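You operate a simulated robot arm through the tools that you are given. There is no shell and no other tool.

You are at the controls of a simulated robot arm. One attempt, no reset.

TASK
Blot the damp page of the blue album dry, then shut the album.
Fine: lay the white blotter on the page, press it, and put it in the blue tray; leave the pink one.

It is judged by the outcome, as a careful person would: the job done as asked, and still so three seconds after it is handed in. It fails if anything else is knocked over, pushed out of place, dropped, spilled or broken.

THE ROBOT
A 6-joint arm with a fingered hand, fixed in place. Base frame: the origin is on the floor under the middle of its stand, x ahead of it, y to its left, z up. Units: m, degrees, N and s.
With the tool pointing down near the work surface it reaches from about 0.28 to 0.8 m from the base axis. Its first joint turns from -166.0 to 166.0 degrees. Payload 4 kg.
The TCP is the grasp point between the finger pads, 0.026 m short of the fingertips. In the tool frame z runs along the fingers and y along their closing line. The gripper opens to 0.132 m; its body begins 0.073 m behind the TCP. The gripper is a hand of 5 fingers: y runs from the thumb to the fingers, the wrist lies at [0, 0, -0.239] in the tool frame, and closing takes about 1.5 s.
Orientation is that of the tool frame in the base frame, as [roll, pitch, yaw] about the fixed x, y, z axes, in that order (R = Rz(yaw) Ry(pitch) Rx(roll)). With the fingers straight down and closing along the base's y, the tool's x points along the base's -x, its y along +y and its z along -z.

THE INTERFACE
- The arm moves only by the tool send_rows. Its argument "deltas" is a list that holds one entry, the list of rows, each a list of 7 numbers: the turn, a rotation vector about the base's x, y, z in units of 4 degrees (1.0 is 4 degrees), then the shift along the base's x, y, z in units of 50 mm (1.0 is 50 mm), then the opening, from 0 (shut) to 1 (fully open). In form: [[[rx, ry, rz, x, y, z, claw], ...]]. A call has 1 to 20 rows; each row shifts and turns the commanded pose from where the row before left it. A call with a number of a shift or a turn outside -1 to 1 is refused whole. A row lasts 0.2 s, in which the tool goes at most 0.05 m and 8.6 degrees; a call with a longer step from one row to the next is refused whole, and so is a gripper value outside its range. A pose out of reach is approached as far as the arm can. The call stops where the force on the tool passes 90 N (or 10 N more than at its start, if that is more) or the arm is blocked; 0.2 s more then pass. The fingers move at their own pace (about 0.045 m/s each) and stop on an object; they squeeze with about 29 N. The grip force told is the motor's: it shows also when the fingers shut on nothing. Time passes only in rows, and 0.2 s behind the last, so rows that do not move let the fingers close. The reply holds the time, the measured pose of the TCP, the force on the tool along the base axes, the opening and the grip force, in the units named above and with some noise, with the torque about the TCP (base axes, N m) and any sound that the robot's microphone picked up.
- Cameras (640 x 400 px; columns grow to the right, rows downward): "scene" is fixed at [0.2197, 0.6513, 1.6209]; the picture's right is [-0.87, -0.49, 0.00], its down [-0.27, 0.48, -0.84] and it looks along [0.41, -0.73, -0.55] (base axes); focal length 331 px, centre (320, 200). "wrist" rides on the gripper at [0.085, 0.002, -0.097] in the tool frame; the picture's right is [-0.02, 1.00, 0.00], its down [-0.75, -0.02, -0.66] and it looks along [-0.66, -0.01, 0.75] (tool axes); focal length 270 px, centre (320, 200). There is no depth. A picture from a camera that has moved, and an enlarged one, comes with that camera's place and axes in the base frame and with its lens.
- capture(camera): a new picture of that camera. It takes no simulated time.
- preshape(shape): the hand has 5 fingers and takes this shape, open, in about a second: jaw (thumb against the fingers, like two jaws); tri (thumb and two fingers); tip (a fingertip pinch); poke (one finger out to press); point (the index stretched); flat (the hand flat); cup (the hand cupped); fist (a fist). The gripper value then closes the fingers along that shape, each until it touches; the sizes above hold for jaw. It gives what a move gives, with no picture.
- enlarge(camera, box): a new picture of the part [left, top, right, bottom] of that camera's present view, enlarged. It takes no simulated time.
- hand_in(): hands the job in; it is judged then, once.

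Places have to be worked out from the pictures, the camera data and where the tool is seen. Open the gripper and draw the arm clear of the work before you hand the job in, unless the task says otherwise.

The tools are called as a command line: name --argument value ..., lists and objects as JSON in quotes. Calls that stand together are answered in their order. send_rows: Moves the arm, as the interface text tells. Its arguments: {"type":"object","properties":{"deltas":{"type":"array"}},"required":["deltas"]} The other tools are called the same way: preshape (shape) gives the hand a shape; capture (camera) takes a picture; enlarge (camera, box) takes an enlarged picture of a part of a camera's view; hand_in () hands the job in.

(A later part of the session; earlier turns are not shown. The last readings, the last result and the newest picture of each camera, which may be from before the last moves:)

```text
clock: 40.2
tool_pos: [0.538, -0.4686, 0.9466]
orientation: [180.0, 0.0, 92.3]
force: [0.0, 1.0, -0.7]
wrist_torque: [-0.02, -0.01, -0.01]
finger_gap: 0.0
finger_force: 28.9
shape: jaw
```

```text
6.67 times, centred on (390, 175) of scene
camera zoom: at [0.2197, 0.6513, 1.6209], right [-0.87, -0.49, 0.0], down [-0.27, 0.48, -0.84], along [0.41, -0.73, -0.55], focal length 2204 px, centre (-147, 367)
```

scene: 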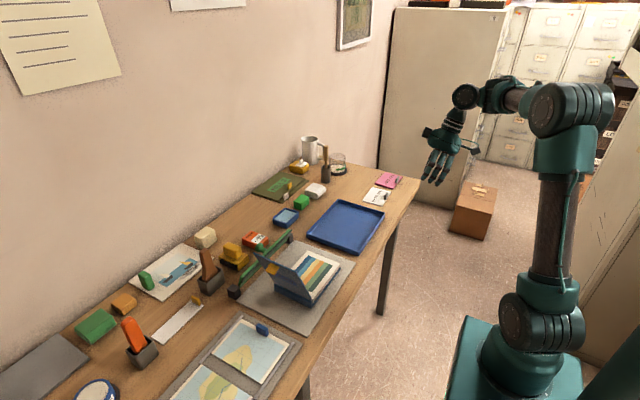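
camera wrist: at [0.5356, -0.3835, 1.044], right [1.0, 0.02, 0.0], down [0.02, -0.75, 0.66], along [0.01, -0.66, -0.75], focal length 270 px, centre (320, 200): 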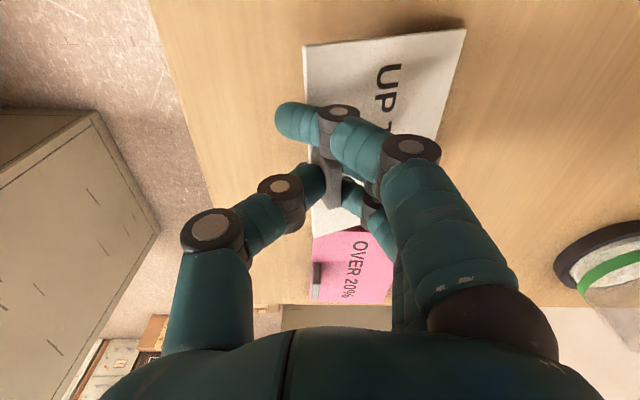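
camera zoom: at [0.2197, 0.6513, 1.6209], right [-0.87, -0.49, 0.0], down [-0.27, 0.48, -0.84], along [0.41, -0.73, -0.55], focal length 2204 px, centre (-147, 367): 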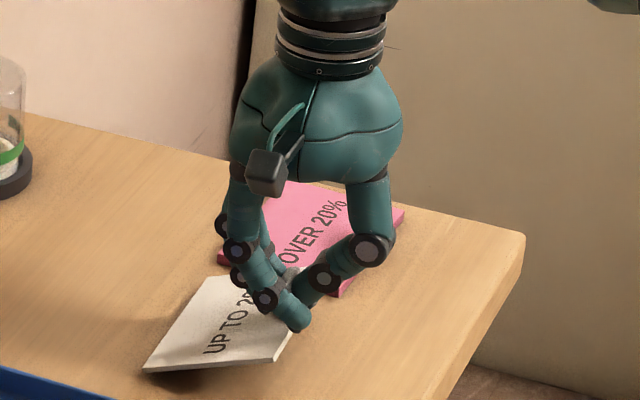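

The blotter is held by the tab, with its far edge drooping about 20°. I'll carry it at low-medium height toward the album, raising it enough to clear the tray and page, and trimming the yaw by about −3° to match the page.

send_rows --deltas '[[[0, 0, 0, 0, 0.3, 0.2, 0], [0, 0, 0, 0, 0.4, 0.3, 0], [0, 0, 0, 0, 0.5, 0.3, 0], [0, 0, 0, 0, 0.55, 0.3, 0], [0, 0, -0.15, 0, 0.6, 0.2, 0], [0, 0, -0.15, 0, 0.6, 0.1, 0], [0, 0, -0.15, 0, 0.6, 0, 0], [0, 0, -0.15, 0, 0.6, 0, 0], [0, 0, -0.15, 0, 0.6, 0, 0], [0, 0, 0, 0, 0.6, 0, 0], [0, 0, 0, 0, 0.6, 0, 0], [0, 0, 0, 0, 0.6, 0, 0], [0, 0, 0, 0, 0.6, 0, 0], [0, 0, 0, 0, 0.6, 0, 0], [0, 0, 0, 0, 0.6, 0, 0], [0, 0, 0, 0, 0.5, 0, 0], [0, 0, 0, 0, 0.4, 0, 0], [0, 0, 0, 0, 0.2, 0, 0], [0, 0, 0, 0, 0, 0, 0]]]'

capture --camera "wrist"

enlarge --camera "scene" --box '[220, 160, 420, 320]'

```text
clock: 44.2
tool_pos: [0.5369, 0.0048, 1.0156]
orientation: [179.9, 0.1, 89.4]
force: [-1.0, -0.3, -0.1]
wrist_torque: [-0.01, 0.04, 0.0]
finger_gap: 0.0001
finger_force: 29.0
shape: jaw
```

```text
taken
camera wrist: at [0.5394, 0.0894, 1.1131], right [1.0, -0.03, 0.0], down [-0.02, -0.75, 0.66], along [-0.02, -0.66, -0.75], focal length 270 px, centre (320, 200)
```

wrist: 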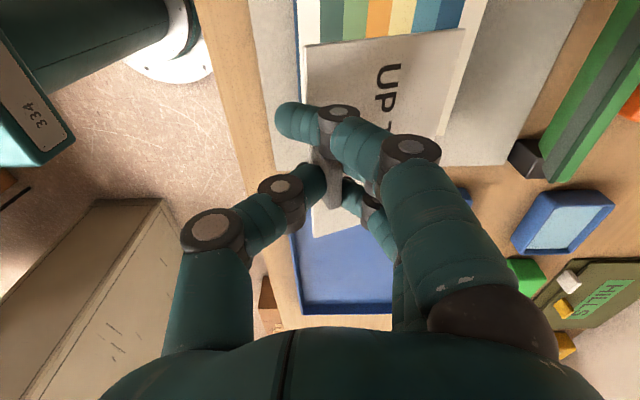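

```text
2.50 times, centred on (320, 240) of scene
camera zoom: at [0.2197, 0.6513, 1.6209], right [-0.87, -0.49, 0.0], down [-0.27, 0.48, -0.84], along [0.41, -0.73, -0.55], focal length 827 px, centre (320, 100)
```

zoom: 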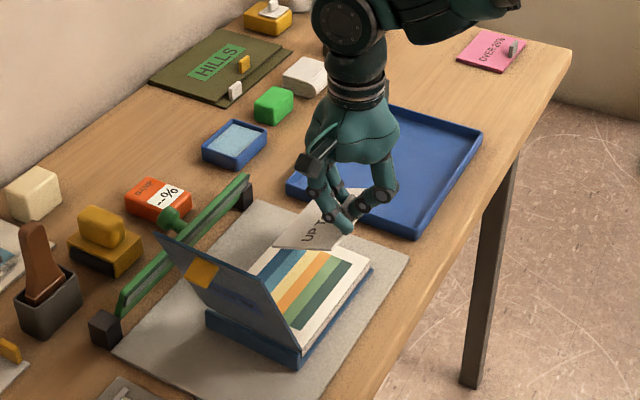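

The blotter is still held with the same droop. I'll move over the picture (TCP y≈0.058, x≈0.552) and lower until the far edge is just above the page, then check alignment.

send_rows --deltas '[[[0, 0, 0, 0.1, 0.3, 0, 0], [0, 0, 0, 0.1, 0.4, 0, 0], [0, 0, 0, 0.1, 0.36, 0, 0], [0, 0, 0, 0, 0, -0.3, 0], [0, 0, 0, 0, 0, -0.3, 0], [0, 0, 0, 0, 0, -0.1, 0], [0, 0, 0, 0, 0, 0, 0]]]'

capture --camera "wrist"

enlarge --camera "scene" --box '[240, 180, 400, 300]'

```text
clock: 45.8
tool_pos: [0.5543, 0.0575, 0.9829]
orientation: [-180.0, 0.0, 89.4]
force: [-0.1, 0.6, -0.8]
wrist_torque: [0.03, 0.02, 0.02]
finger_gap: 0.0001
finger_force: 28.9
shape: jaw
```

```text
taken
camera wrist: at [0.5554, 0.143, 1.0781], right [1.0, -0.03, 0.0], down [-0.02, -0.75, 0.66], along [-0.02, -0.66, -0.75], focal length 270 px, centre (320, 200)
```

wrist: 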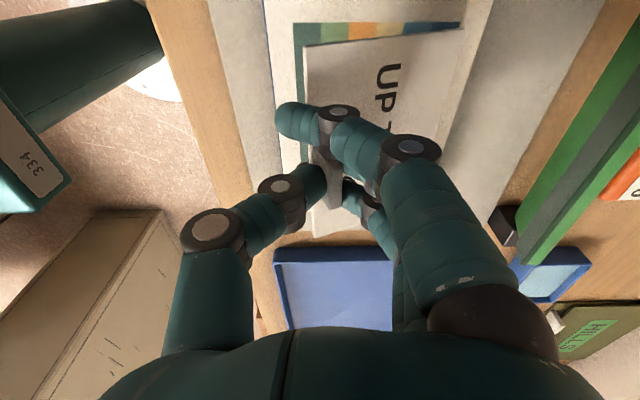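

```text
3.33 times, centred on (320, 240) of scene
camera zoom: at [0.2197, 0.6513, 1.6209], right [-0.87, -0.49, 0.0], down [-0.27, 0.48, -0.84], along [0.41, -0.73, -0.55], focal length 1102 px, centre (320, 67)
```

zoom: 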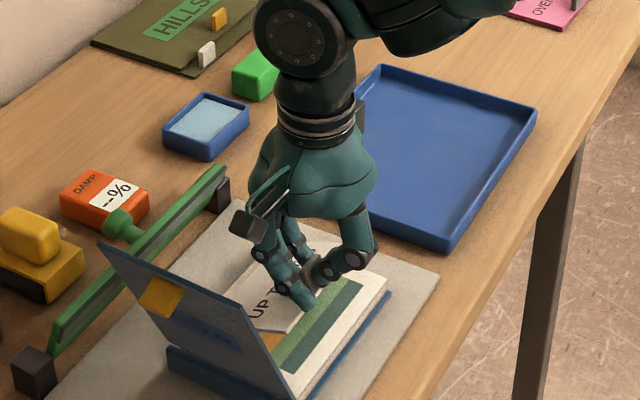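

The card's +y edge lines up with the picture's edge (both y≈0.118), and its near/far edges match within a couple of mm once flattened. I'll lower gently, easing back in x so the far edge doesn't slide as the card lies flat.

send_rows --deltas '[[[0, 0, 0, 0, 0, -0.15, 0], [0, 0, 0, 0, 0, -0.15, 0], [0, 0, 0, -0.025, 0, -0.1, 0], [0, 0, 0, -0.025, 0, -0.1, 0], [0, 0, 0, -0.025, 0, -0.1, 0], [0, 0, 0, 0, 0, 0, 0]]]'

capture --camera "wrist"

enlarge --camera "scene" --box '[260, 220, 360, 300]'

```text
clock: 47.2
tool_pos: [0.5492, 0.0554, 0.9506]
orientation: [-180.0, -0.1, 89.3]
force: [-0.5, -0.3, 2.3]
wrist_torque: [0.0, -0.16, 0.0]
finger_gap: 0.0
finger_force: 29.0
shape: jaw
```

```text
taken
camera wrist: at [0.5508, 0.1419, 1.0477], right [1.0, -0.03, 0.0], down [-0.02, -0.75, 0.66], along [-0.02, -0.66, -0.75], focal length 270 px, centre (320, 200)
```

wrist: 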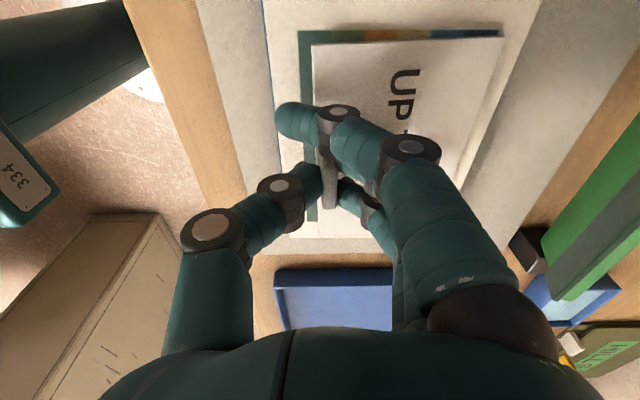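

```text
5.00 times, centred on (310, 260) of scene
camera zoom: at [0.2197, 0.6513, 1.6209], right [-0.87, -0.49, 0.0], down [-0.27, 0.48, -0.84], along [0.41, -0.73, -0.55], focal length 1653 px, centre (370, -100)
```

zoom: 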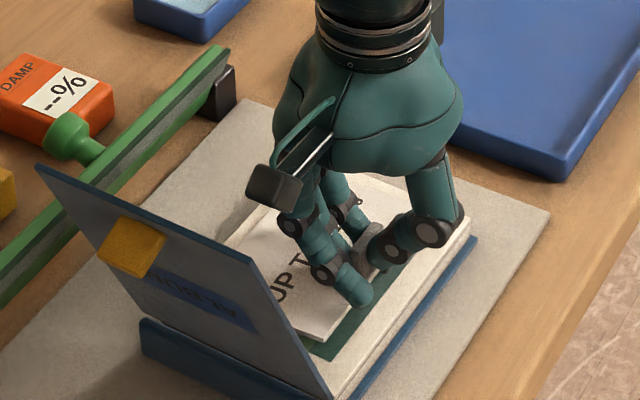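

The far edge is touching (2.3 N) and the card is nearly flat, but it sits about 4–5 mm too far in +x and 4 mm short in +y. I'll lift 10 mm, shift, and lower again.

send_rows --deltas '[[[0, 0, 0, 0, 0, 0.2, 0], [0, 0, 0, -0.09, 0.08, 0, 0], [0, 0, 0, 0, 0, -0.1, 0], [0, 0, 0, 0, 0, -0.1, 0], [0, 0, 0, 0, 0, -0.06, 0], [0, 0, 0, 0, 0, -0.06, 0], [0, 0, 0, 0, 0, 0, 0]]]'

capture --camera "wrist"

enlarge --camera "scene" --box '[260, 220, 360, 300]'

```text
clock: 48.8
tool_pos: [0.5447, 0.0603, 0.9457]
orientation: [-180.0, 0.0, 89.3]
force: [-0.7, -1.1, 3.1]
wrist_torque: [0.04, -0.18, -0.04]
finger_gap: 0.0
finger_force: 29.6
shape: jaw
```

```text
taken
camera wrist: at [0.5468, 0.1461, 1.0427], right [1.0, -0.03, 0.0], down [-0.02, -0.75, 0.66], along [-0.02, -0.66, -0.75], focal length 270 px, centre (320, 200)
```

wrist: 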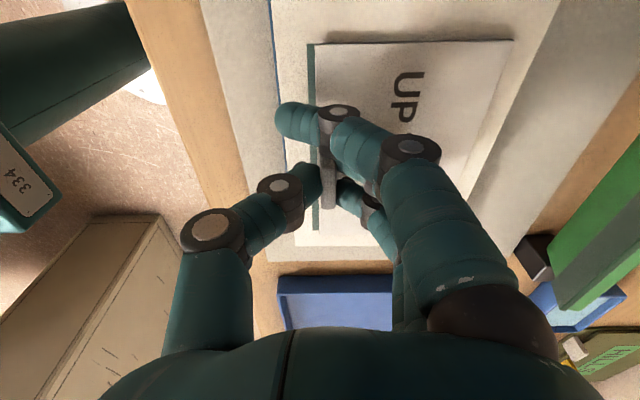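

```text
5.00 times, centred on (310, 260) of scene
camera zoom: at [0.2197, 0.6513, 1.6209], right [-0.87, -0.49, 0.0], down [-0.27, 0.48, -0.84], along [0.41, -0.73, -0.55], focal length 1653 px, centre (370, -100)
```

zoom: 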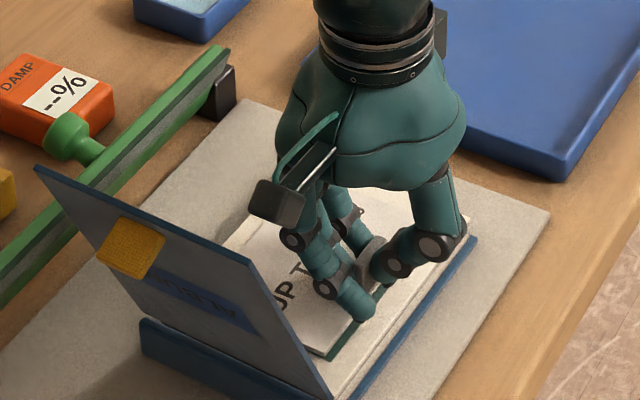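

The card now covers the picture nearly exactly; about a 3 mm strip shows on the near side. I'll zoom in to judge the final offset.

enlarge --camera "wrist" --box '[270, 20, 530, 260]'

```text
1.67 times, centred on (400, 140) of wrist
camera zoom: at [0.5468, 0.1461, 1.0427], right [1.0, -0.03, 0.0], down [-0.02, -0.75, 0.66], along [-0.02, -0.66, -0.75], focal length 450 px, centre (187, 300)
```

zoom: 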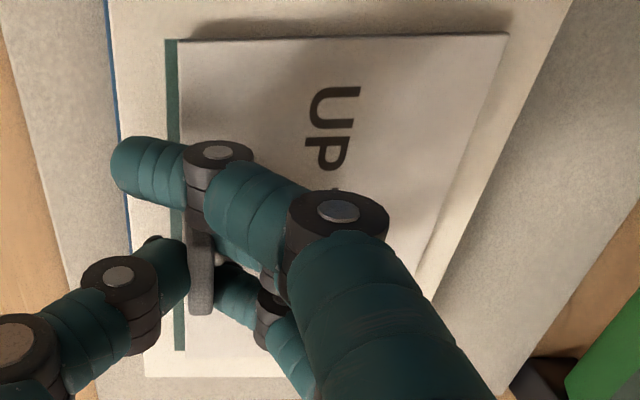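

It needs about 4 mm more in −x. I'll lift slightly, shift, and lower until light contact.

send_rows --deltas '[[[0, 0, 0, 0, 0, 0.14, 0], [0, 0, 0, -0.08, 0, 0, 0], [0, 0, 0, 0, 0, -0.1, 0], [0, 0, 0, 0, 0, -0.06, 0], [0, 0, 0, 0, 0, -0.05, 0], [0, 0, 0, 0, 0, 0, 0]]]'

enlarge --camera "wrist" --box '[270, 20, 530, 260]'

enlarge --camera "scene" --box '[270, 230, 350, 294]'

```text
clock: 50.2
tool_pos: [0.5413, 0.0615, 0.9415]
orientation: [179.9, 0.0, 89.4]
force: [-2.6, -0.1, 13.0]
wrist_torque: [-0.01, -0.24, -0.01]
finger_gap: 0.0
finger_force: 28.7
shape: jaw
```

```text
1.67 times, centred on (400, 140) of wrist
camera zoom: at [0.5428, 0.1461, 1.0395], right [1.0, -0.03, 0.0], down [-0.02, -0.75, 0.66], along [-0.02, -0.66, -0.75], focal length 450 px, centre (187, 300)
```

zoom: 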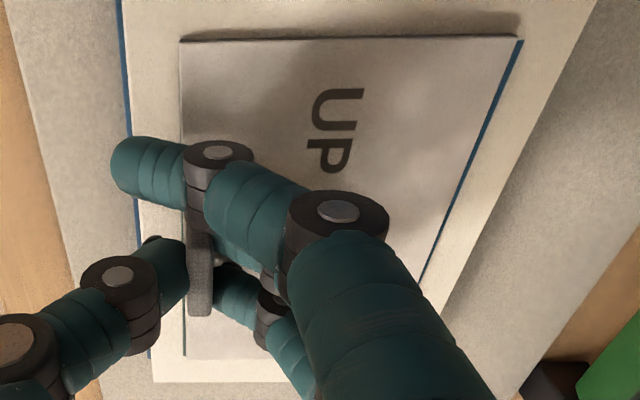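

```text
6.25 times, centred on (310, 262) of scene
camera zoom: at [0.2197, 0.6513, 1.6209], right [-0.87, -0.49, 0.0], down [-0.27, 0.48, -0.84], along [0.41, -0.73, -0.55], focal length 2067 px, centre (382, -188)
```

zoom: 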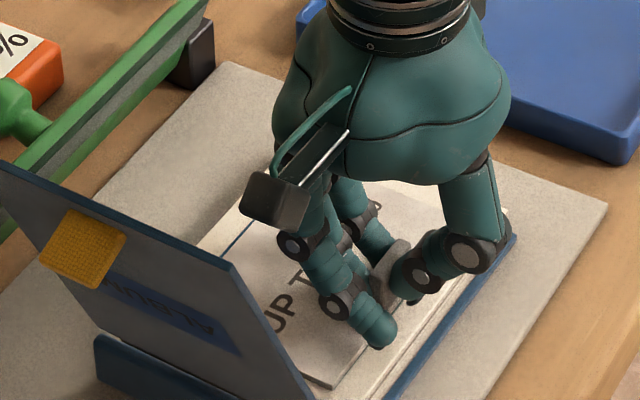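

The card now covers the picture to within ~1 mm all round, lying flat with 13 N of contact. I'll release the tab.

send_rows --deltas '[[[0, 0, 0, 0, 0, 0.02, 0], [0, 0, 0, 0, 0, 0, 0.15], [0, 0, 0, 0, 0, 0, 0.3], [0, 0, 0, 0, 0, 0, 0.4], [0, 0, 0, 0, 0, 0, 0.4], [0, 0, 0, 0, 0, 0, 0.4], [0, 0, 0, 0, 0, 0.2, 0.4], [0, 0, 0, 0, 0, 0.4, 0.4], [0, 0, 0, 0, 0, 0.5, 0.4], [0, 0, 0, 0, 0, 0, 0.4]]]'

capture --camera "wrist"

enlarge --camera "scene" --box '[260, 220, 360, 300]'

```text
clock: 52.4
tool_pos: [0.5416, 0.0595, 0.9971]
orientation: [180.0, 0.0, 89.4]
force: [0.4, -0.5, 0.8]
wrist_torque: [0.01, 0.02, -0.01]
finger_gap: 0.0521
finger_force: 0.1
shape: jaw
```

```text
taken
camera wrist: at [0.5433, 0.1457, 1.0944], right [1.0, -0.03, 0.0], down [-0.02, -0.75, 0.66], along [-0.02, -0.66, -0.75], focal length 270 px, centre (320, 200)
```

wrist: 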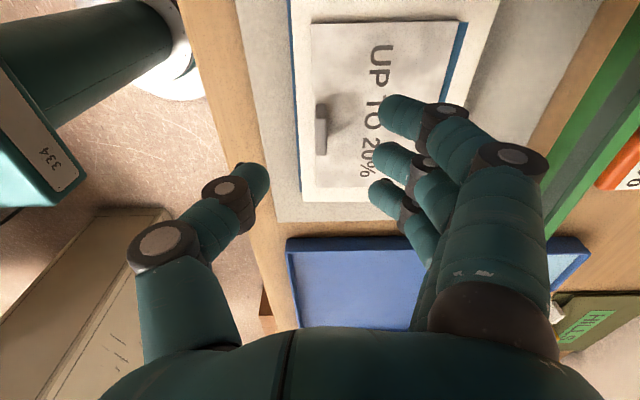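

```text
5.00 times, centred on (310, 260) of scene
camera zoom: at [0.2197, 0.6513, 1.6209], right [-0.87, -0.49, 0.0], down [-0.27, 0.48, -0.84], along [0.41, -0.73, -0.55], focal length 1653 px, centre (370, -100)
```

zoom: 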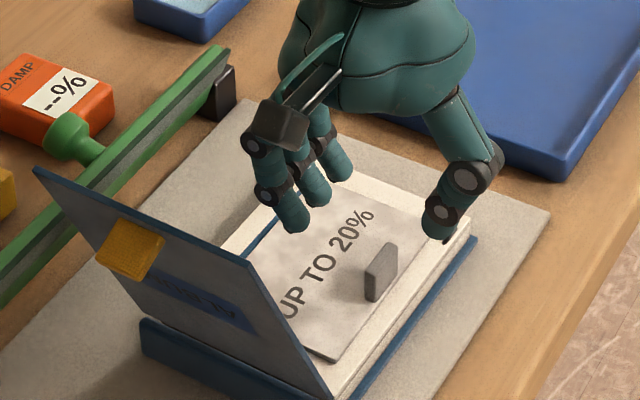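

The white blotter lies flat on the picture (within ~4 mm on the far side) and already looks mottled from moisture. Next I'll raise the hand and make a fist to press the middle of it clear of the tab.

send_rows --deltas '[[[0, 0, 0, 0.1, 0, 0.5, 0.4], [0, 0, 0, 0.2, 0, 0.5, 0.4], [0, 0, 0, 0.2, 0, 0.3, 0.4], [0, 0, 0, 0, 0, 0, 0.4]]]'

preshape --shape "fist"

capture --camera "wrist"

enlarge --camera "scene" --box '[240, 160, 400, 300]'

```text
clock: 53.4
tool_pos: [0.5663, 0.0602, 1.0619]
orientation: [-180.0, 0.0, 89.4]
force: [-0.2, 0.4, -0.5]
wrist_torque: [-0.01, 0.03, 0.0]
finger_gap: 0.0521
finger_force: 0.1
shape: jaw
```

```text
clock: 54.3
tool_pos: [0.5664, 0.0603, 1.0624]
orientation: [180.0, 0.1, 89.4]
force: [0.1, -0.5, 0.7]
wrist_torque: [0.0, 0.0, 0.03]
finger_gap: 0.0
finger_force: 0.0
shape: fist
```

```text
taken
camera wrist: at [0.5687, 0.1462, 1.1593], right [1.0, -0.03, 0.0], down [-0.02, -0.75, 0.66], along [-0.02, -0.66, -0.75], focal length 270 px, centre (320, 200)
```

wrist: 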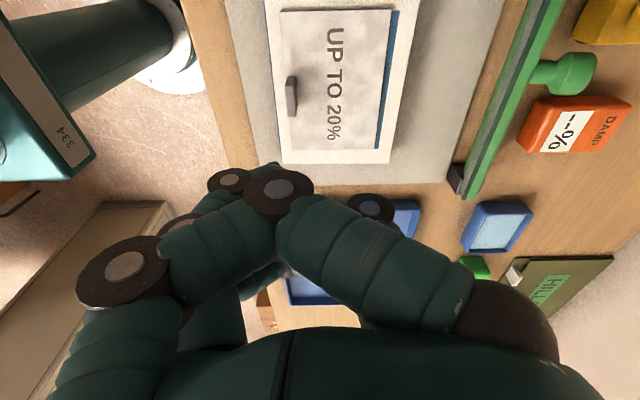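

```text
2.86 times, centred on (320, 230) of scene
camera zoom: at [0.2197, 0.6513, 1.6209], right [-0.87, -0.49, 0.0], down [-0.27, 0.48, -0.84], along [0.41, -0.73, -0.55], focal length 945 px, centre (320, 114)
```

zoom: 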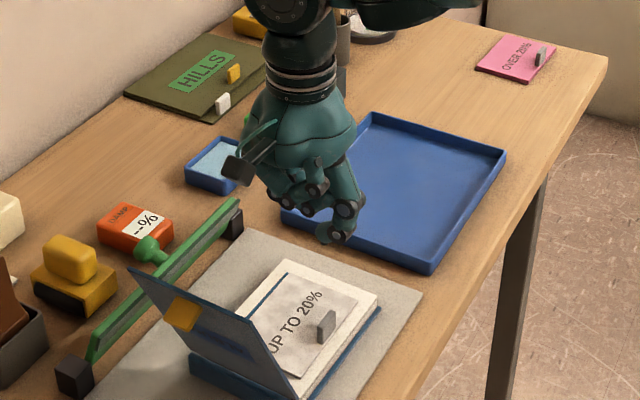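

I'll look more closely at the fist's underside to see which part would touch first.

enlarge --camera "scene" --box '[315, 185, 379, 249]'

enlarge --camera "wrist" --box '[60, 140, 460, 390]'

```text
6.25 times, centred on (347, 217) of scene
camera zoom: at [0.2197, 0.6513, 1.6209], right [-0.87, -0.49, 0.0], down [-0.27, 0.48, -0.84], along [0.41, -0.73, -0.55], focal length 2067 px, centre (151, 94)
```

zoom: 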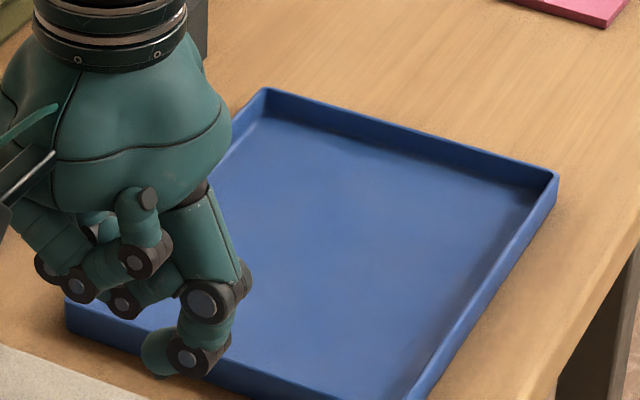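

```text
1.60 times, centred on (260, 265) of wrist
camera zoom: at [0.5687, 0.1462, 1.1593], right [1.0, -0.03, 0.0], down [-0.02, -0.75, 0.66], along [-0.02, -0.66, -0.75], focal length 432 px, centre (416, 96)
```

zoom: 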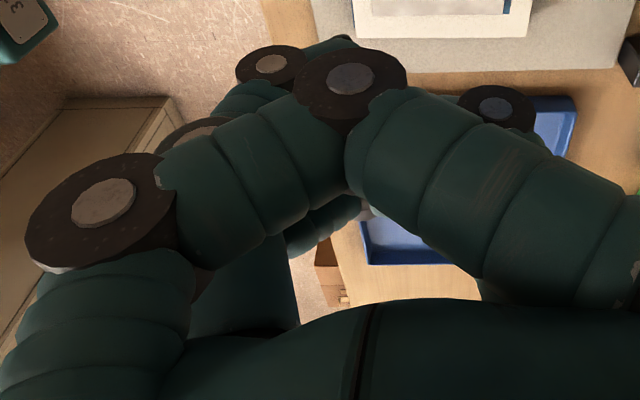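

In the fist only the thumb's tip would touch, so a closed jaw, with all five fingertips together in a row along y, will press more evenly. I'll switch to jaw, close it at height, and move over the blotter's middle.

preshape --shape "jaw"

send_rows --deltas '[[[0, 0, 0, 0.3, 0, 0, 0], [0, 0, 0, 0.25, 0, 0, 0], [0, 0, 0, 0, 0, 0, 0], [0, 0, 0, 0, 0, 0, 0], [0, 0, 0, 0, 0, 0, 0], [0, 0, 0, 0, 0, 0, 0], [0, 0, 0, 0, 0, 0, 0], [0, 0, 0, 0, 0, 0, 0], [0, 0, 0, 0, 0, -0.5, 0], [0, 0, 0, 0, 0, -0.5, 0], [0, 0, 0, 0, 0, -0.5, 0], [0, 0, 0, 0, 0, -0.4, 0], [0, 0, 0, 0, 0, 0, 0]]]'

capture --camera "wrist"

enlarge --camera "scene" --box '[260, 210, 360, 300]'

```text
clock: 55.2
tool_pos: [0.5664, 0.0597, 1.0623]
orientation: [-180.0, 0.0, 89.3]
force: [-0.7, -0.9, 0.3]
wrist_torque: [-0.01, -0.04, -0.01]
finger_gap: 0.132
finger_force: 0.0
shape: jaw
```

```text
clock: 58.0
tool_pos: [0.5938, 0.0599, 0.9688]
orientation: [180.0, 0.0, 89.4]
force: [0.4, 0.6, -0.3]
wrist_torque: [0.04, -0.01, 0.0]
finger_gap: 0.0
finger_force: 29.1
shape: jaw
```

```text
taken
camera wrist: at [0.5967, 0.1458, 1.0654], right [1.0, -0.03, 0.0], down [-0.02, -0.75, 0.66], along [-0.02, -0.66, -0.75], focal length 270 px, centre (320, 200)
```

wrist: 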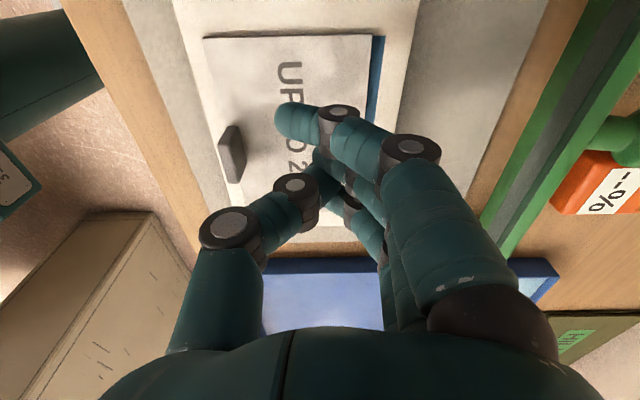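

```text
4.44 times, centred on (310, 255) of scene
camera zoom: at [0.2197, 0.6513, 1.6209], right [-0.87, -0.49, 0.0], down [-0.27, 0.48, -0.84], along [0.41, -0.73, -0.55], focal length 1470 px, centre (364, -44)
```

zoom: 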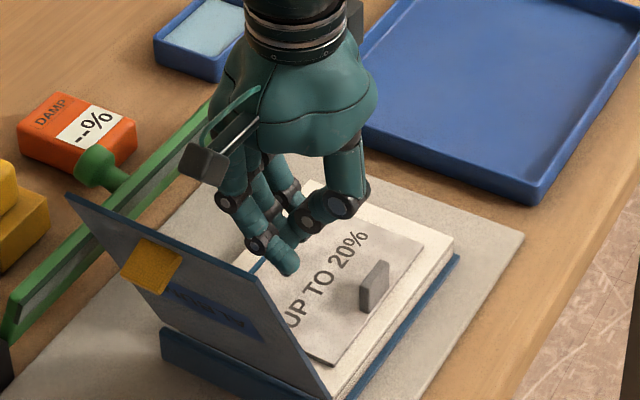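

The fingertips are closed and centred over the blotter, clear of its tab. I'll lower to first contact.

send_rows --deltas '[[[0, 0, 0, 0, 0, -0.25, 0], [0, 0, 0, 0, 0, -0.2, 0], [0, 0, 0, 0, 0, -0.1, 0], [0, 0, 0, 0, 0, -0.04, 0], [0, 0, 0, 0, 0, 0, 0]]]'

```text
clock: 59.2
tool_pos: [0.5938, 0.0619, 0.9402]
orientation: [179.8, 0.0, 89.4]
force: [2.8, 1.3, 18.9]
wrist_torque: [0.03, -0.12, -0.01]
finger_gap: 0.0
finger_force: 29.2
shape: jaw
```

Contact with 19 N. I'll press slightly harder and hold for a second.

send_rows --deltas '[[[0, 0, 0, 0, 0, -0.02, 0], [0, 0, 0, 0, 0, 0, 0], [0, 0, 0, 0, 0, 0, 0], [0, 0, 0, 0, 0, 0, 0], [0, 0, 0, 0, 0, 0, 0], [0, 0, 0, 0, 0, 0, 0]]]'

capture --camera "wrist"

enlarge --camera "scene" --box '[260, 210, 360, 300]'

```text
clock: 60.6
tool_pos: [0.5949, 0.0625, 0.9389]
orientation: [179.8, -0.1, 89.4]
force: [8.5, 6.8, 40.3]
wrist_torque: [0.19, -0.34, 0.05]
finger_gap: 0.0
finger_force: 29.3
shape: jaw
```

```text
taken
camera wrist: at [0.5958, 0.1467, 1.036], right [1.0, -0.03, 0.0], down [-0.03, -0.75, 0.66], along [-0.02, -0.66, -0.75], focal length 270 px, centre (320, 200)
```

wrist: 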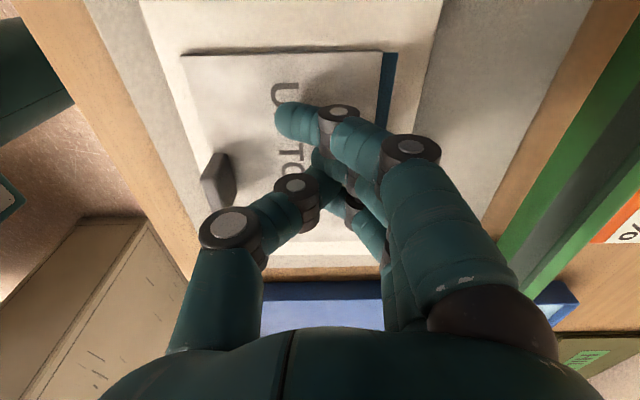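

```text
4.44 times, centred on (310, 255) of scene
camera zoom: at [0.2197, 0.6513, 1.6209], right [-0.87, -0.49, 0.0], down [-0.27, 0.48, -0.84], along [0.41, -0.73, -0.55], focal length 1470 px, centre (364, -44)
```

zoom: 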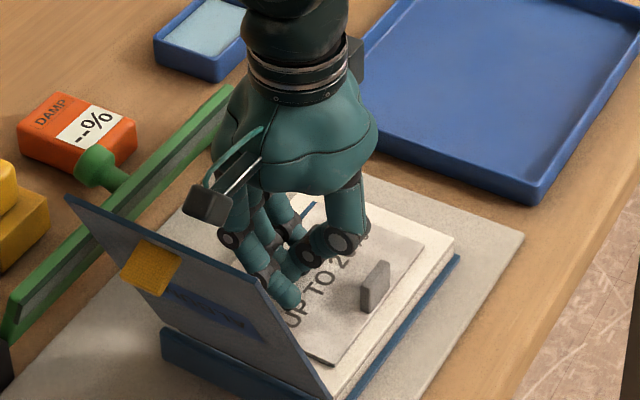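

Held at 40 N with the blotter steady. I'll lift 10 mm and press again nearer the −y end, and once more toward the far side, to cover the whole blotter.

send_rows --deltas '[[[0, 0, 0, 0, 0, 0.2, 0], [0, 0, 0, -0.15, -0.5, 0, 0], [0, 0, 0, 0, 0, -0.12, 0], [0, 0, 0, 0, 0, -0.07, 0], [0, 0, 0, 0, 0, 0, 0]]]'

send_rows --deltas '[[[0, 0, 0, 0, 0, -0.01, 0], [0, 0, 0, 0, 0, 0, 0], [0, 0, 0, 0, 0, 0, 0], [0, 0, 0, 0, 0, 0, 0]]]'

```text
clock: 61.8
tool_pos: [0.5863, 0.0348, 0.9401]
orientation: [179.8, 0.0, 89.4]
force: [1.7, -1.6, 22.4]
wrist_torque: [-0.04, -0.12, 0.01]
finger_gap: 0.0
finger_force: 29.0
shape: jaw
```

```text
clock: 62.8
tool_pos: [0.5879, 0.0351, 0.9393]
orientation: [179.7, 0.0, 89.3]
force: [9.3, -5.5, 38.4]
wrist_torque: [-0.14, -0.32, 0.0]
finger_gap: 0.0
finger_force: 29.5
shape: jaw
```

Second press held at 38 N. One more toward the far edge, then lift and look.

send_rows --deltas '[[[0, 0, 0, 0, 0, 0.2, 0], [0, 0, 0, 0.36, 0.4, 0, 0], [0, 0, 0, 0, 0, -0.12, 0], [0, 0, 0, 0, 0, -0.07, 0], [0, 0, 0, 0, 0, -0.01, 0], [0, 0, 0, 0, 0, 0, 0], [0, 0, 0, 0, 0, 0, 0], [0, 0, 0, 0, 0, 0, 0]]]'

send_rows --deltas '[[[0, 0, 0, 0, 0, 0.4, 0], [0, 0, 0, 0, 0, 0.5, 0], [0, 0, 0, -0.2, 0, 0.5, 0], [0, 0, 0, -0.5, 0, 0, 0.4], [0, 0, 0, -0.5, 0, 0, 0.4], [0, 0, 0, -0.2, 0, 0, 0.45], [0, 0, 0, 0, 0, 0, 0.45]]]'

capture --camera "wrist"

enlarge --camera "scene" --box '[260, 210, 360, 300]'

```text
clock: 64.6
tool_pos: [0.603, 0.056, 0.9385]
orientation: [179.8, 0.0, 89.5]
force: [5.5, 0.5, 32.3]
wrist_torque: [-0.01, -0.19, -0.01]
finger_gap: 0.0002
finger_force: 29.0
shape: jaw
```

```text
clock: 66.2
tool_pos: [0.5329, 0.055, 1.0073]
orientation: [-180.0, 0.1, 89.5]
force: [0.5, -0.4, -0.2]
wrist_torque: [-0.02, -0.01, -0.03]
finger_gap: 0.0586
finger_force: 0.0
shape: jaw
```

```text
taken
camera wrist: at [0.5357, 0.1408, 1.1045], right [1.0, -0.03, 0.0], down [-0.02, -0.75, 0.66], along [-0.02, -0.66, -0.75], focal length 270 px, centre (320, 200)
```

wrist: 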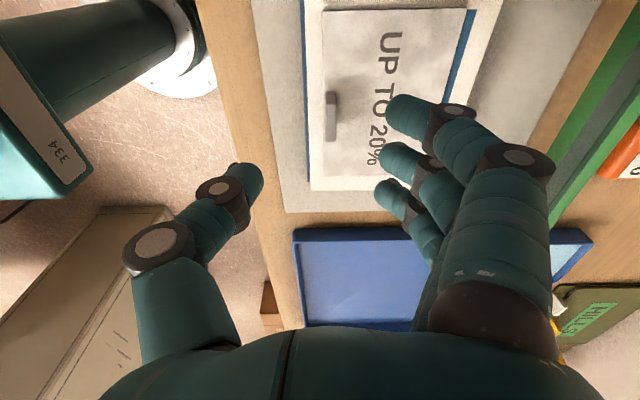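

```text
4.44 times, centred on (310, 255) of scene
camera zoom: at [0.2197, 0.6513, 1.6209], right [-0.87, -0.49, 0.0], down [-0.27, 0.48, -0.84], along [0.41, -0.73, -0.55], focal length 1470 px, centre (364, -44)
```

zoom: 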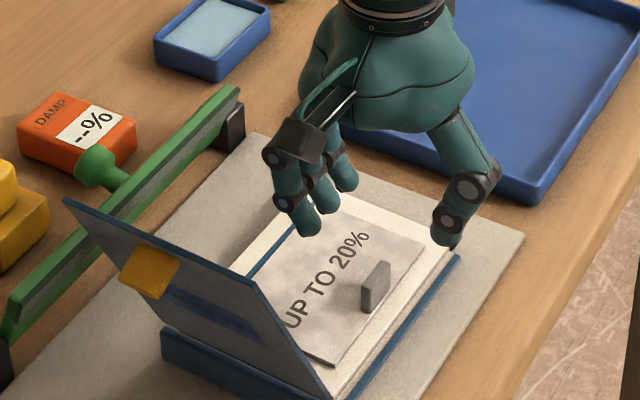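

The blotter has taken up moisture and hasn't shifted. I'll zoom in on the tab for re-gripping.

enlarge --camera "wrist" --box '[240, 0, 480, 200]'

```text
2.00 times, centred on (360, 100) of wrist
camera zoom: at [0.5357, 0.1408, 1.1045], right [1.0, -0.03, 0.0], down [-0.02, -0.75, 0.66], along [-0.02, -0.66, -0.75], focal length 541 px, centre (240, 400)
```

zoom: 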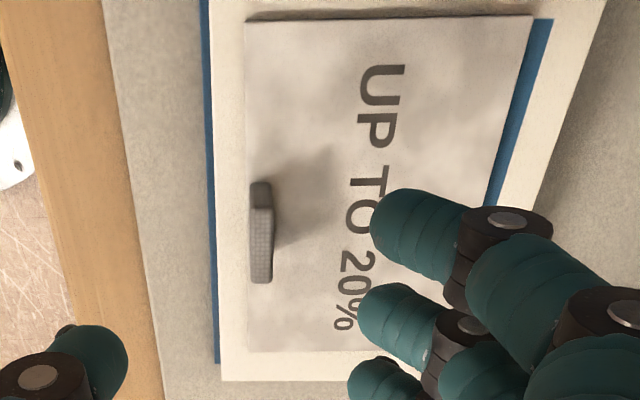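

The tab is at (0.5405, 0.0594), aligned with the hand. I'll centre on it and descend to grip height.

send_rows --deltas '[[[0, 0, 0, 0.16, 0.09, 0, 0.45], [0, 0, 0, 0, 0, -0.4, 0.45], [0, 0, 0, 0, 0, -0.4, 0.45], [0, 0, 0, 0, 0, -0.3, 0.45], [0, 0, 0, 0, 0, -0.18, 0.45], [0, 0, 0, 0, 0, 0, 0.45]]]'

capture --camera "wrist"

```text
clock: 67.6
tool_pos: [0.5423, 0.0602, 0.9431]
orientation: [-179.9, 0.0, 89.4]
force: [0.7, 0.9, -0.3]
wrist_torque: [-0.01, -0.01, -0.03]
finger_gap: 0.0586
finger_force: 0.0
shape: jaw
```

```text
taken
camera wrist: at [0.5436, 0.1459, 1.0408], right [1.0, -0.03, 0.0], down [-0.02, -0.75, 0.66], along [-0.02, -0.66, -0.75], focal length 270 px, centre (320, 200)
```

wrist: 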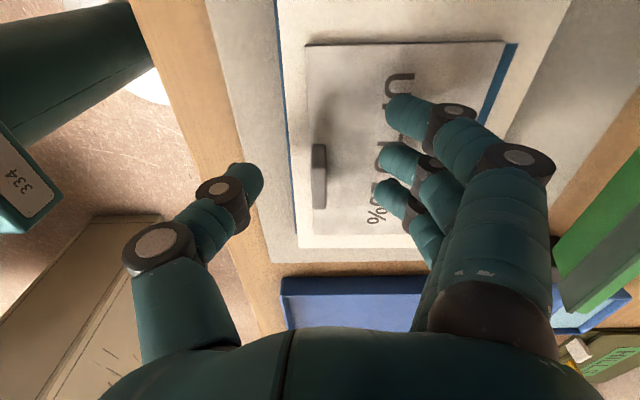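

The tab sits between thumb and fingers just as in the first grasp. I'll close on it.

send_rows --deltas '[[[0, 0, 0, 0, 0, 0, 0], [0, 0, 0, 0, 0, 0, 0], [0, 0, 0, 0, 0, 0, 0], [0, 0, 0, 0, 0, 0, 0], [0, 0, 0, 0, 0, 0, 0], [0, 0, 0, 0, 0, 0, 0], [0, 0, 0, 0, 0, 0, 0]]]'

send_rows --deltas '[[[0, 0, 0, 0, 0, 0.15, 0], [0, 0, 0, 0, 0, 0.2, 0], [0, 0, 0, 0, 0, 0.25, 0], [0, 0, 0, 0, 0, 0.3, 0], [0, 0, 0, 0, 0, 0, 0]]]'

capture --camera "wrist"

enlarge --camera "scene" --box '[240, 190, 380, 300]'

```text
clock: 69.2
tool_pos: [0.5421, 0.0606, 0.9443]
orientation: [180.0, 0.0, 89.5]
force: [-1.0, -0.2, 0.9]
wrist_torque: [0.0, -0.12, 0.01]
finger_gap: 0.0
finger_force: 29.2
shape: jaw
```

```text
clock: 70.4
tool_pos: [0.5417, 0.0592, 0.9899]
orientation: [-179.9, -0.1, 89.5]
force: [0.4, 0.5, -0.1]
wrist_torque: [0.0, 0.01, 0.02]
finger_gap: 0.0
finger_force: 28.7
shape: jaw
```

```text
taken
camera wrist: at [0.5436, 0.1457, 1.0862], right [1.0, -0.03, 0.0], down [-0.02, -0.75, 0.66], along [-0.02, -0.66, -0.75], focal length 270 px, centre (320, 200)
```

wrist: 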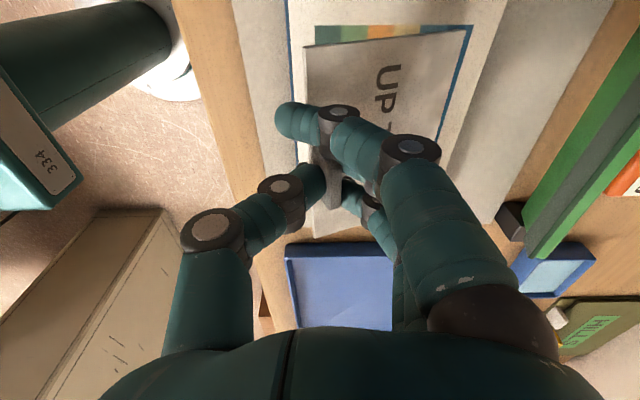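

```text
3.64 times, centred on (310, 245) of scene
camera zoom: at [0.2197, 0.6513, 1.6209], right [-0.87, -0.49, 0.0], down [-0.27, 0.48, -0.84], along [0.41, -0.73, -0.55], focal length 1202 px, centre (356, 36)
```

zoom: 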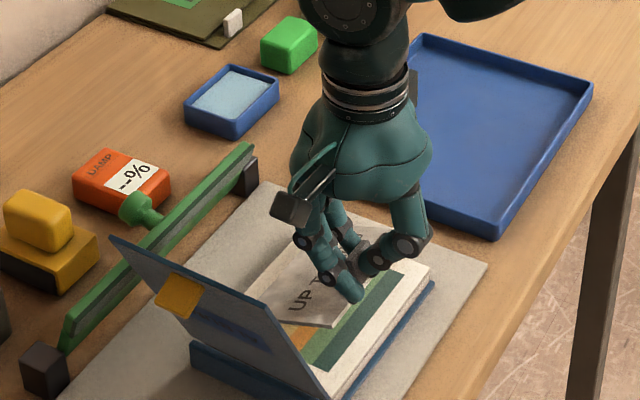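

The blotter is lifted off the page cleanly. Now I'll raise a bit and carry it to above the middle of the blue tray.

send_rows --deltas '[[[0, 0, 0, 0, 0, 0.3, 0], [0, 0, 0, 0, -0.2, 0.3, 0], [0, 0, 0, 0.05, -0.4, 0, 0], [0, 0, 0, 0.05, -0.5, 0, 0], [0, 0, 0, 0.05, -0.55, 0, 0], [0, 0, 0, 0.05, -0.55, 0, 0], [0, 0, 0, 0.05, -0.55, 0, 0], [0, 0, 0, 0.05, -0.55, 0, 0], [0, 0, 0, 0.05, -0.55, 0, 0], [0, 0, 0, 0.05, -0.55, 0, 0], [0, 0, 0, 0.05, -0.5, 0, 0], [0, 0, 0, 0.05, -0.4, 0, 0], [0, 0, 0, 0.05, -0.2, 0, 0], [0, 0, 0, 0, 0, 0, 0]]]'

capture --camera "wrist"

capture --camera "scene"

```text
clock: 73.4
tool_pos: [0.57, -0.2162, 1.0199]
orientation: [-179.9, -0.1, 89.4]
force: [0.3, -1.1, -0.5]
wrist_torque: [0.02, -0.02, 0.02]
finger_gap: 0.0
finger_force: 29.1
shape: jaw
```

```text
taken
camera wrist: at [0.5724, -0.1301, 1.1163], right [1.0, -0.03, 0.0], down [-0.02, -0.75, 0.66], along [-0.02, -0.66, -0.75], focal length 270 px, centre (320, 200)
```

wrist: 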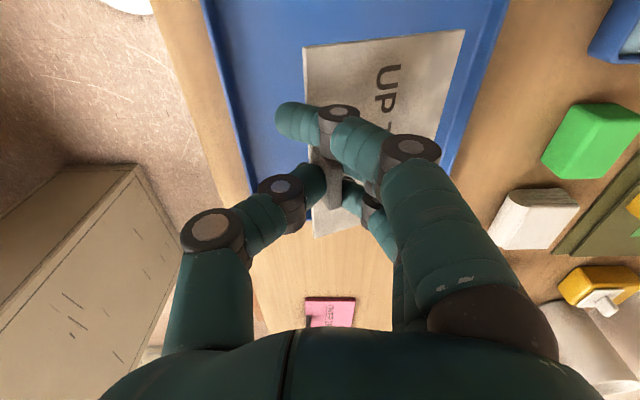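

```text
taken
```

scene: 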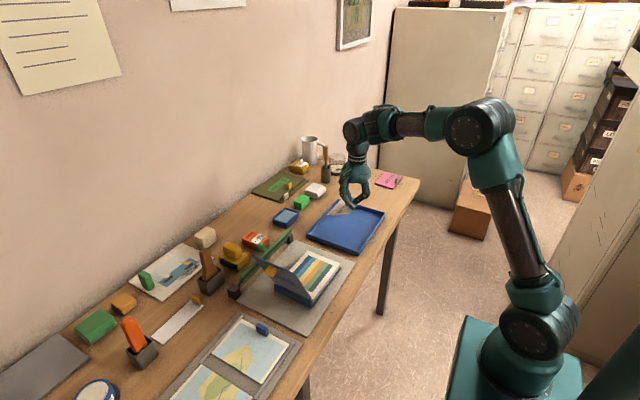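

The blotter is above the tray, with its footprint at about x 0.56–0.65, y −0.28 to −0.16, well inside the walls. I'll lower it in, easing back slightly as the drooping edge touches.

send_rows --deltas '[[[0, 0, 0, 0, 0, -0.4, 0], [0, 0, 0, 0, 0, -0.4, 0], [0, 0, 0, 0, 0, -0.4, 0], [0, 0, 0, 0, 0, -0.2, 0], [0, 0, 0, 0, 0, -0.1, 0], [0, 0, 0, -0.03, 0, -0.1, 0], [0, 0, 0, -0.03, 0, -0.1, 0], [0, 0, 0, -0.03, 0, -0.1, 0], [0, 0, 0, 0, 0, 0, 0]]]'

capture --camera "wrist"

enlarge --camera "scene" --box '[300, 170, 400, 260]'

```text
clock: 75.4
tool_pos: [0.5643, -0.214, 0.9276]
orientation: [-180.0, 0.0, 89.5]
force: [-1.2, -0.3, 1.2]
wrist_torque: [-0.01, -0.16, 0.0]
finger_gap: 0.0004
finger_force: 28.9
shape: jaw
```

```text
taken
camera wrist: at [0.5664, -0.1288, 1.025], right [1.0, -0.03, 0.0], down [-0.02, -0.75, 0.66], along [-0.02, -0.66, -0.75], focal length 270 px, centre (320, 200)
```

wrist: 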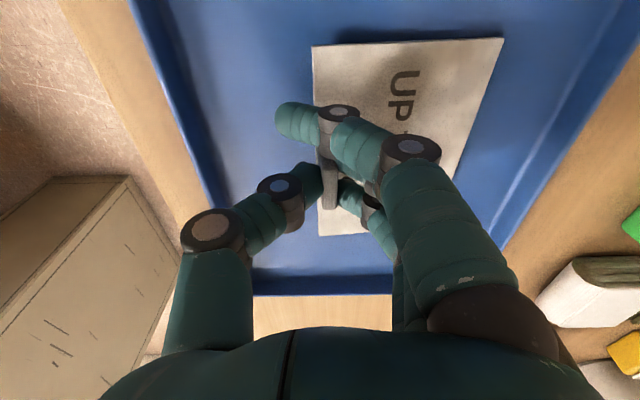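

```text
4.44 times, centred on (350, 215) of scene
camera zoom: at [0.2197, 0.6513, 1.6209], right [-0.87, -0.49, 0.0], down [-0.27, 0.48, -0.84], along [0.41, -0.73, -0.55], focal length 1470 px, centre (187, 133)
```

zoom: 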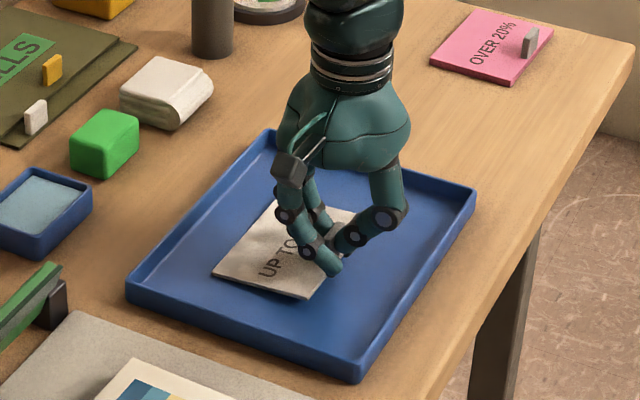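

The far edge is touching the tray floor. I'll lower a few more millimetres to lay it flat.

send_rows --deltas '[[[0, 0, 0, -0.02, 0, -0.08, 0], [0, 0, 0, -0.02, 0, -0.06, 0], [0, 0, 0, 0, 0, 0, 0]]]'

```text
clock: 76.2
tool_pos: [0.5632, -0.2165, 0.9223]
orientation: [180.0, 0.0, 89.4]
force: [1.0, 1.4, 3.1]
wrist_torque: [0.04, -0.2, 0.01]
finger_gap: 0.0
finger_force: 28.8
shape: jaw
```

send_rows --deltas '[[[0, 0, 0, 0, 0, -0.05, 0], [0, 0, 0, 0, 0, -0.03, 0], [0, 0, 0, 0, 0, 0, 0]]]'

enlarge --camera "scene" --box '[320, 190, 384, 245]'

```text
clock: 77.0
tool_pos: [0.5632, -0.2155, 0.9192]
orientation: [179.9, 0.0, 89.4]
force: [-1.6, 3.7, 23.9]
wrist_torque: [0.05, -0.22, 0.03]
finger_gap: 0.0001
finger_force: 29.2
shape: jaw
```

```text
7.27 times, centred on (352, 218) of scene
camera zoom: at [0.2197, 0.6513, 1.6209], right [-0.87, -0.49, 0.0], down [-0.27, 0.48, -0.84], along [0.41, -0.73, -0.55], focal length 2405 px, centre (87, 73)
```

zoom: 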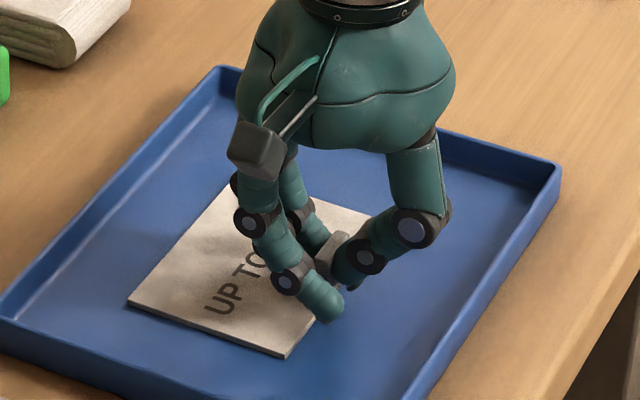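

The blotter is flat in the tray (24 N, firm contact). I'll ease up a millimetre, release the tab, and lift away.

send_rows --deltas '[[[0, 0, 0, 0, 0, 0.03, 0], [0, 0, 0, 0, 0, 0, 0.15], [0, 0, 0, 0, 0, 0, 0.3], [0, 0, 0, 0, 0, 0, 0.4], [0, 0, 0, 0, 0, 0, 0.4], [0, 0, 0, 0, 0, 0, 0.4], [0, 0, 0, 0, 0, 0.2, 0.4], [0, 0, 0, 0, 0, 0.4, 0.4], [0, 0, 0, 0, 0, 0.5, 0.4], [0, 0, 0, 0, 0, 0.5, 0.4], [0, 0, 0, 0, 0, 0, 0.4]]]'

capture --camera "wrist"

enlarge --camera "scene" --box '[220, 170, 420, 310]'

```text
clock: 79.4
tool_pos: [0.5614, -0.2167, 0.9975]
orientation: [-179.9, 0.0, 89.4]
force: [-0.5, 0.2, -0.2]
wrist_torque: [0.0, 0.02, 0.01]
finger_gap: 0.0522
finger_force: 0.0
shape: jaw
```

```text
taken
camera wrist: at [0.5653, -0.1307, 1.0959], right [1.0, -0.03, 0.0], down [-0.02, -0.75, 0.66], along [-0.02, -0.66, -0.75], focal length 270 px, centre (320, 200)
```

wrist: 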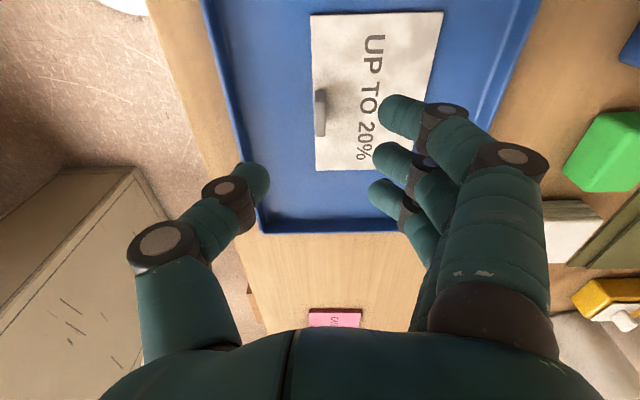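

```text
2.86 times, centred on (320, 240) of scene
camera zoom: at [0.2197, 0.6513, 1.6209], right [-0.87, -0.49, 0.0], down [-0.27, 0.48, -0.84], along [0.41, -0.73, -0.55], focal length 945 px, centre (320, 86)
```

zoom: 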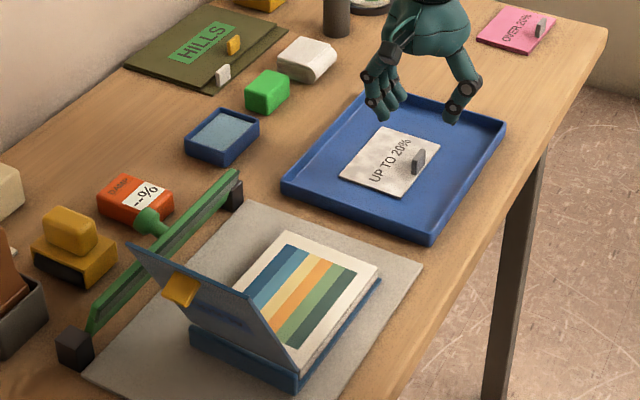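

The white blotter rests in the tray. I'll inspect the page and cover before closing the album.

enlarge --camera "scene" --box '[230, 225, 370, 315]'

capture --camera "scene"

```text
4.44 times, centred on (300, 270) of scene
camera zoom: at [0.2197, 0.6513, 1.6209], right [-0.87, -0.49, 0.0], down [-0.27, 0.48, -0.84], along [0.41, -0.73, -0.55], focal length 1470 px, centre (409, -111)
```

zoom: 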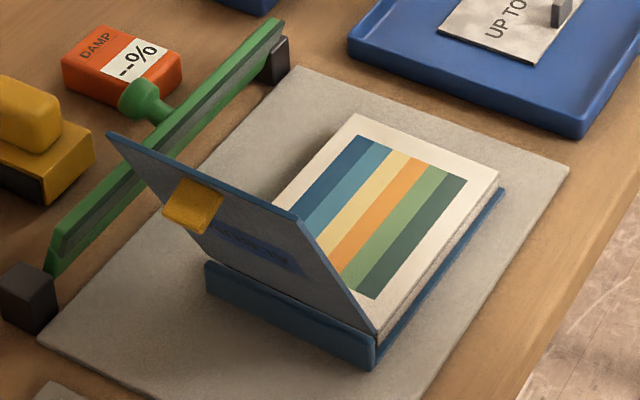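

```text
taken
```

scene: 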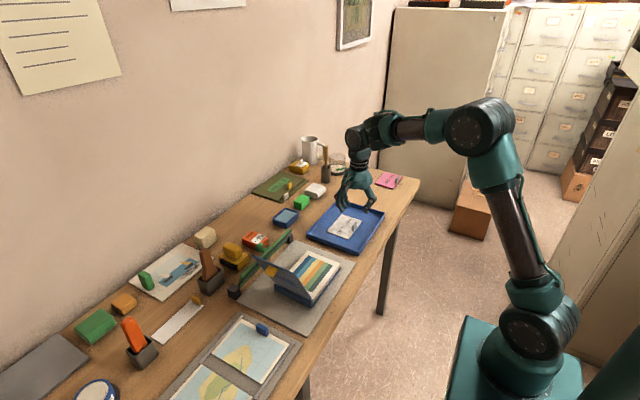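

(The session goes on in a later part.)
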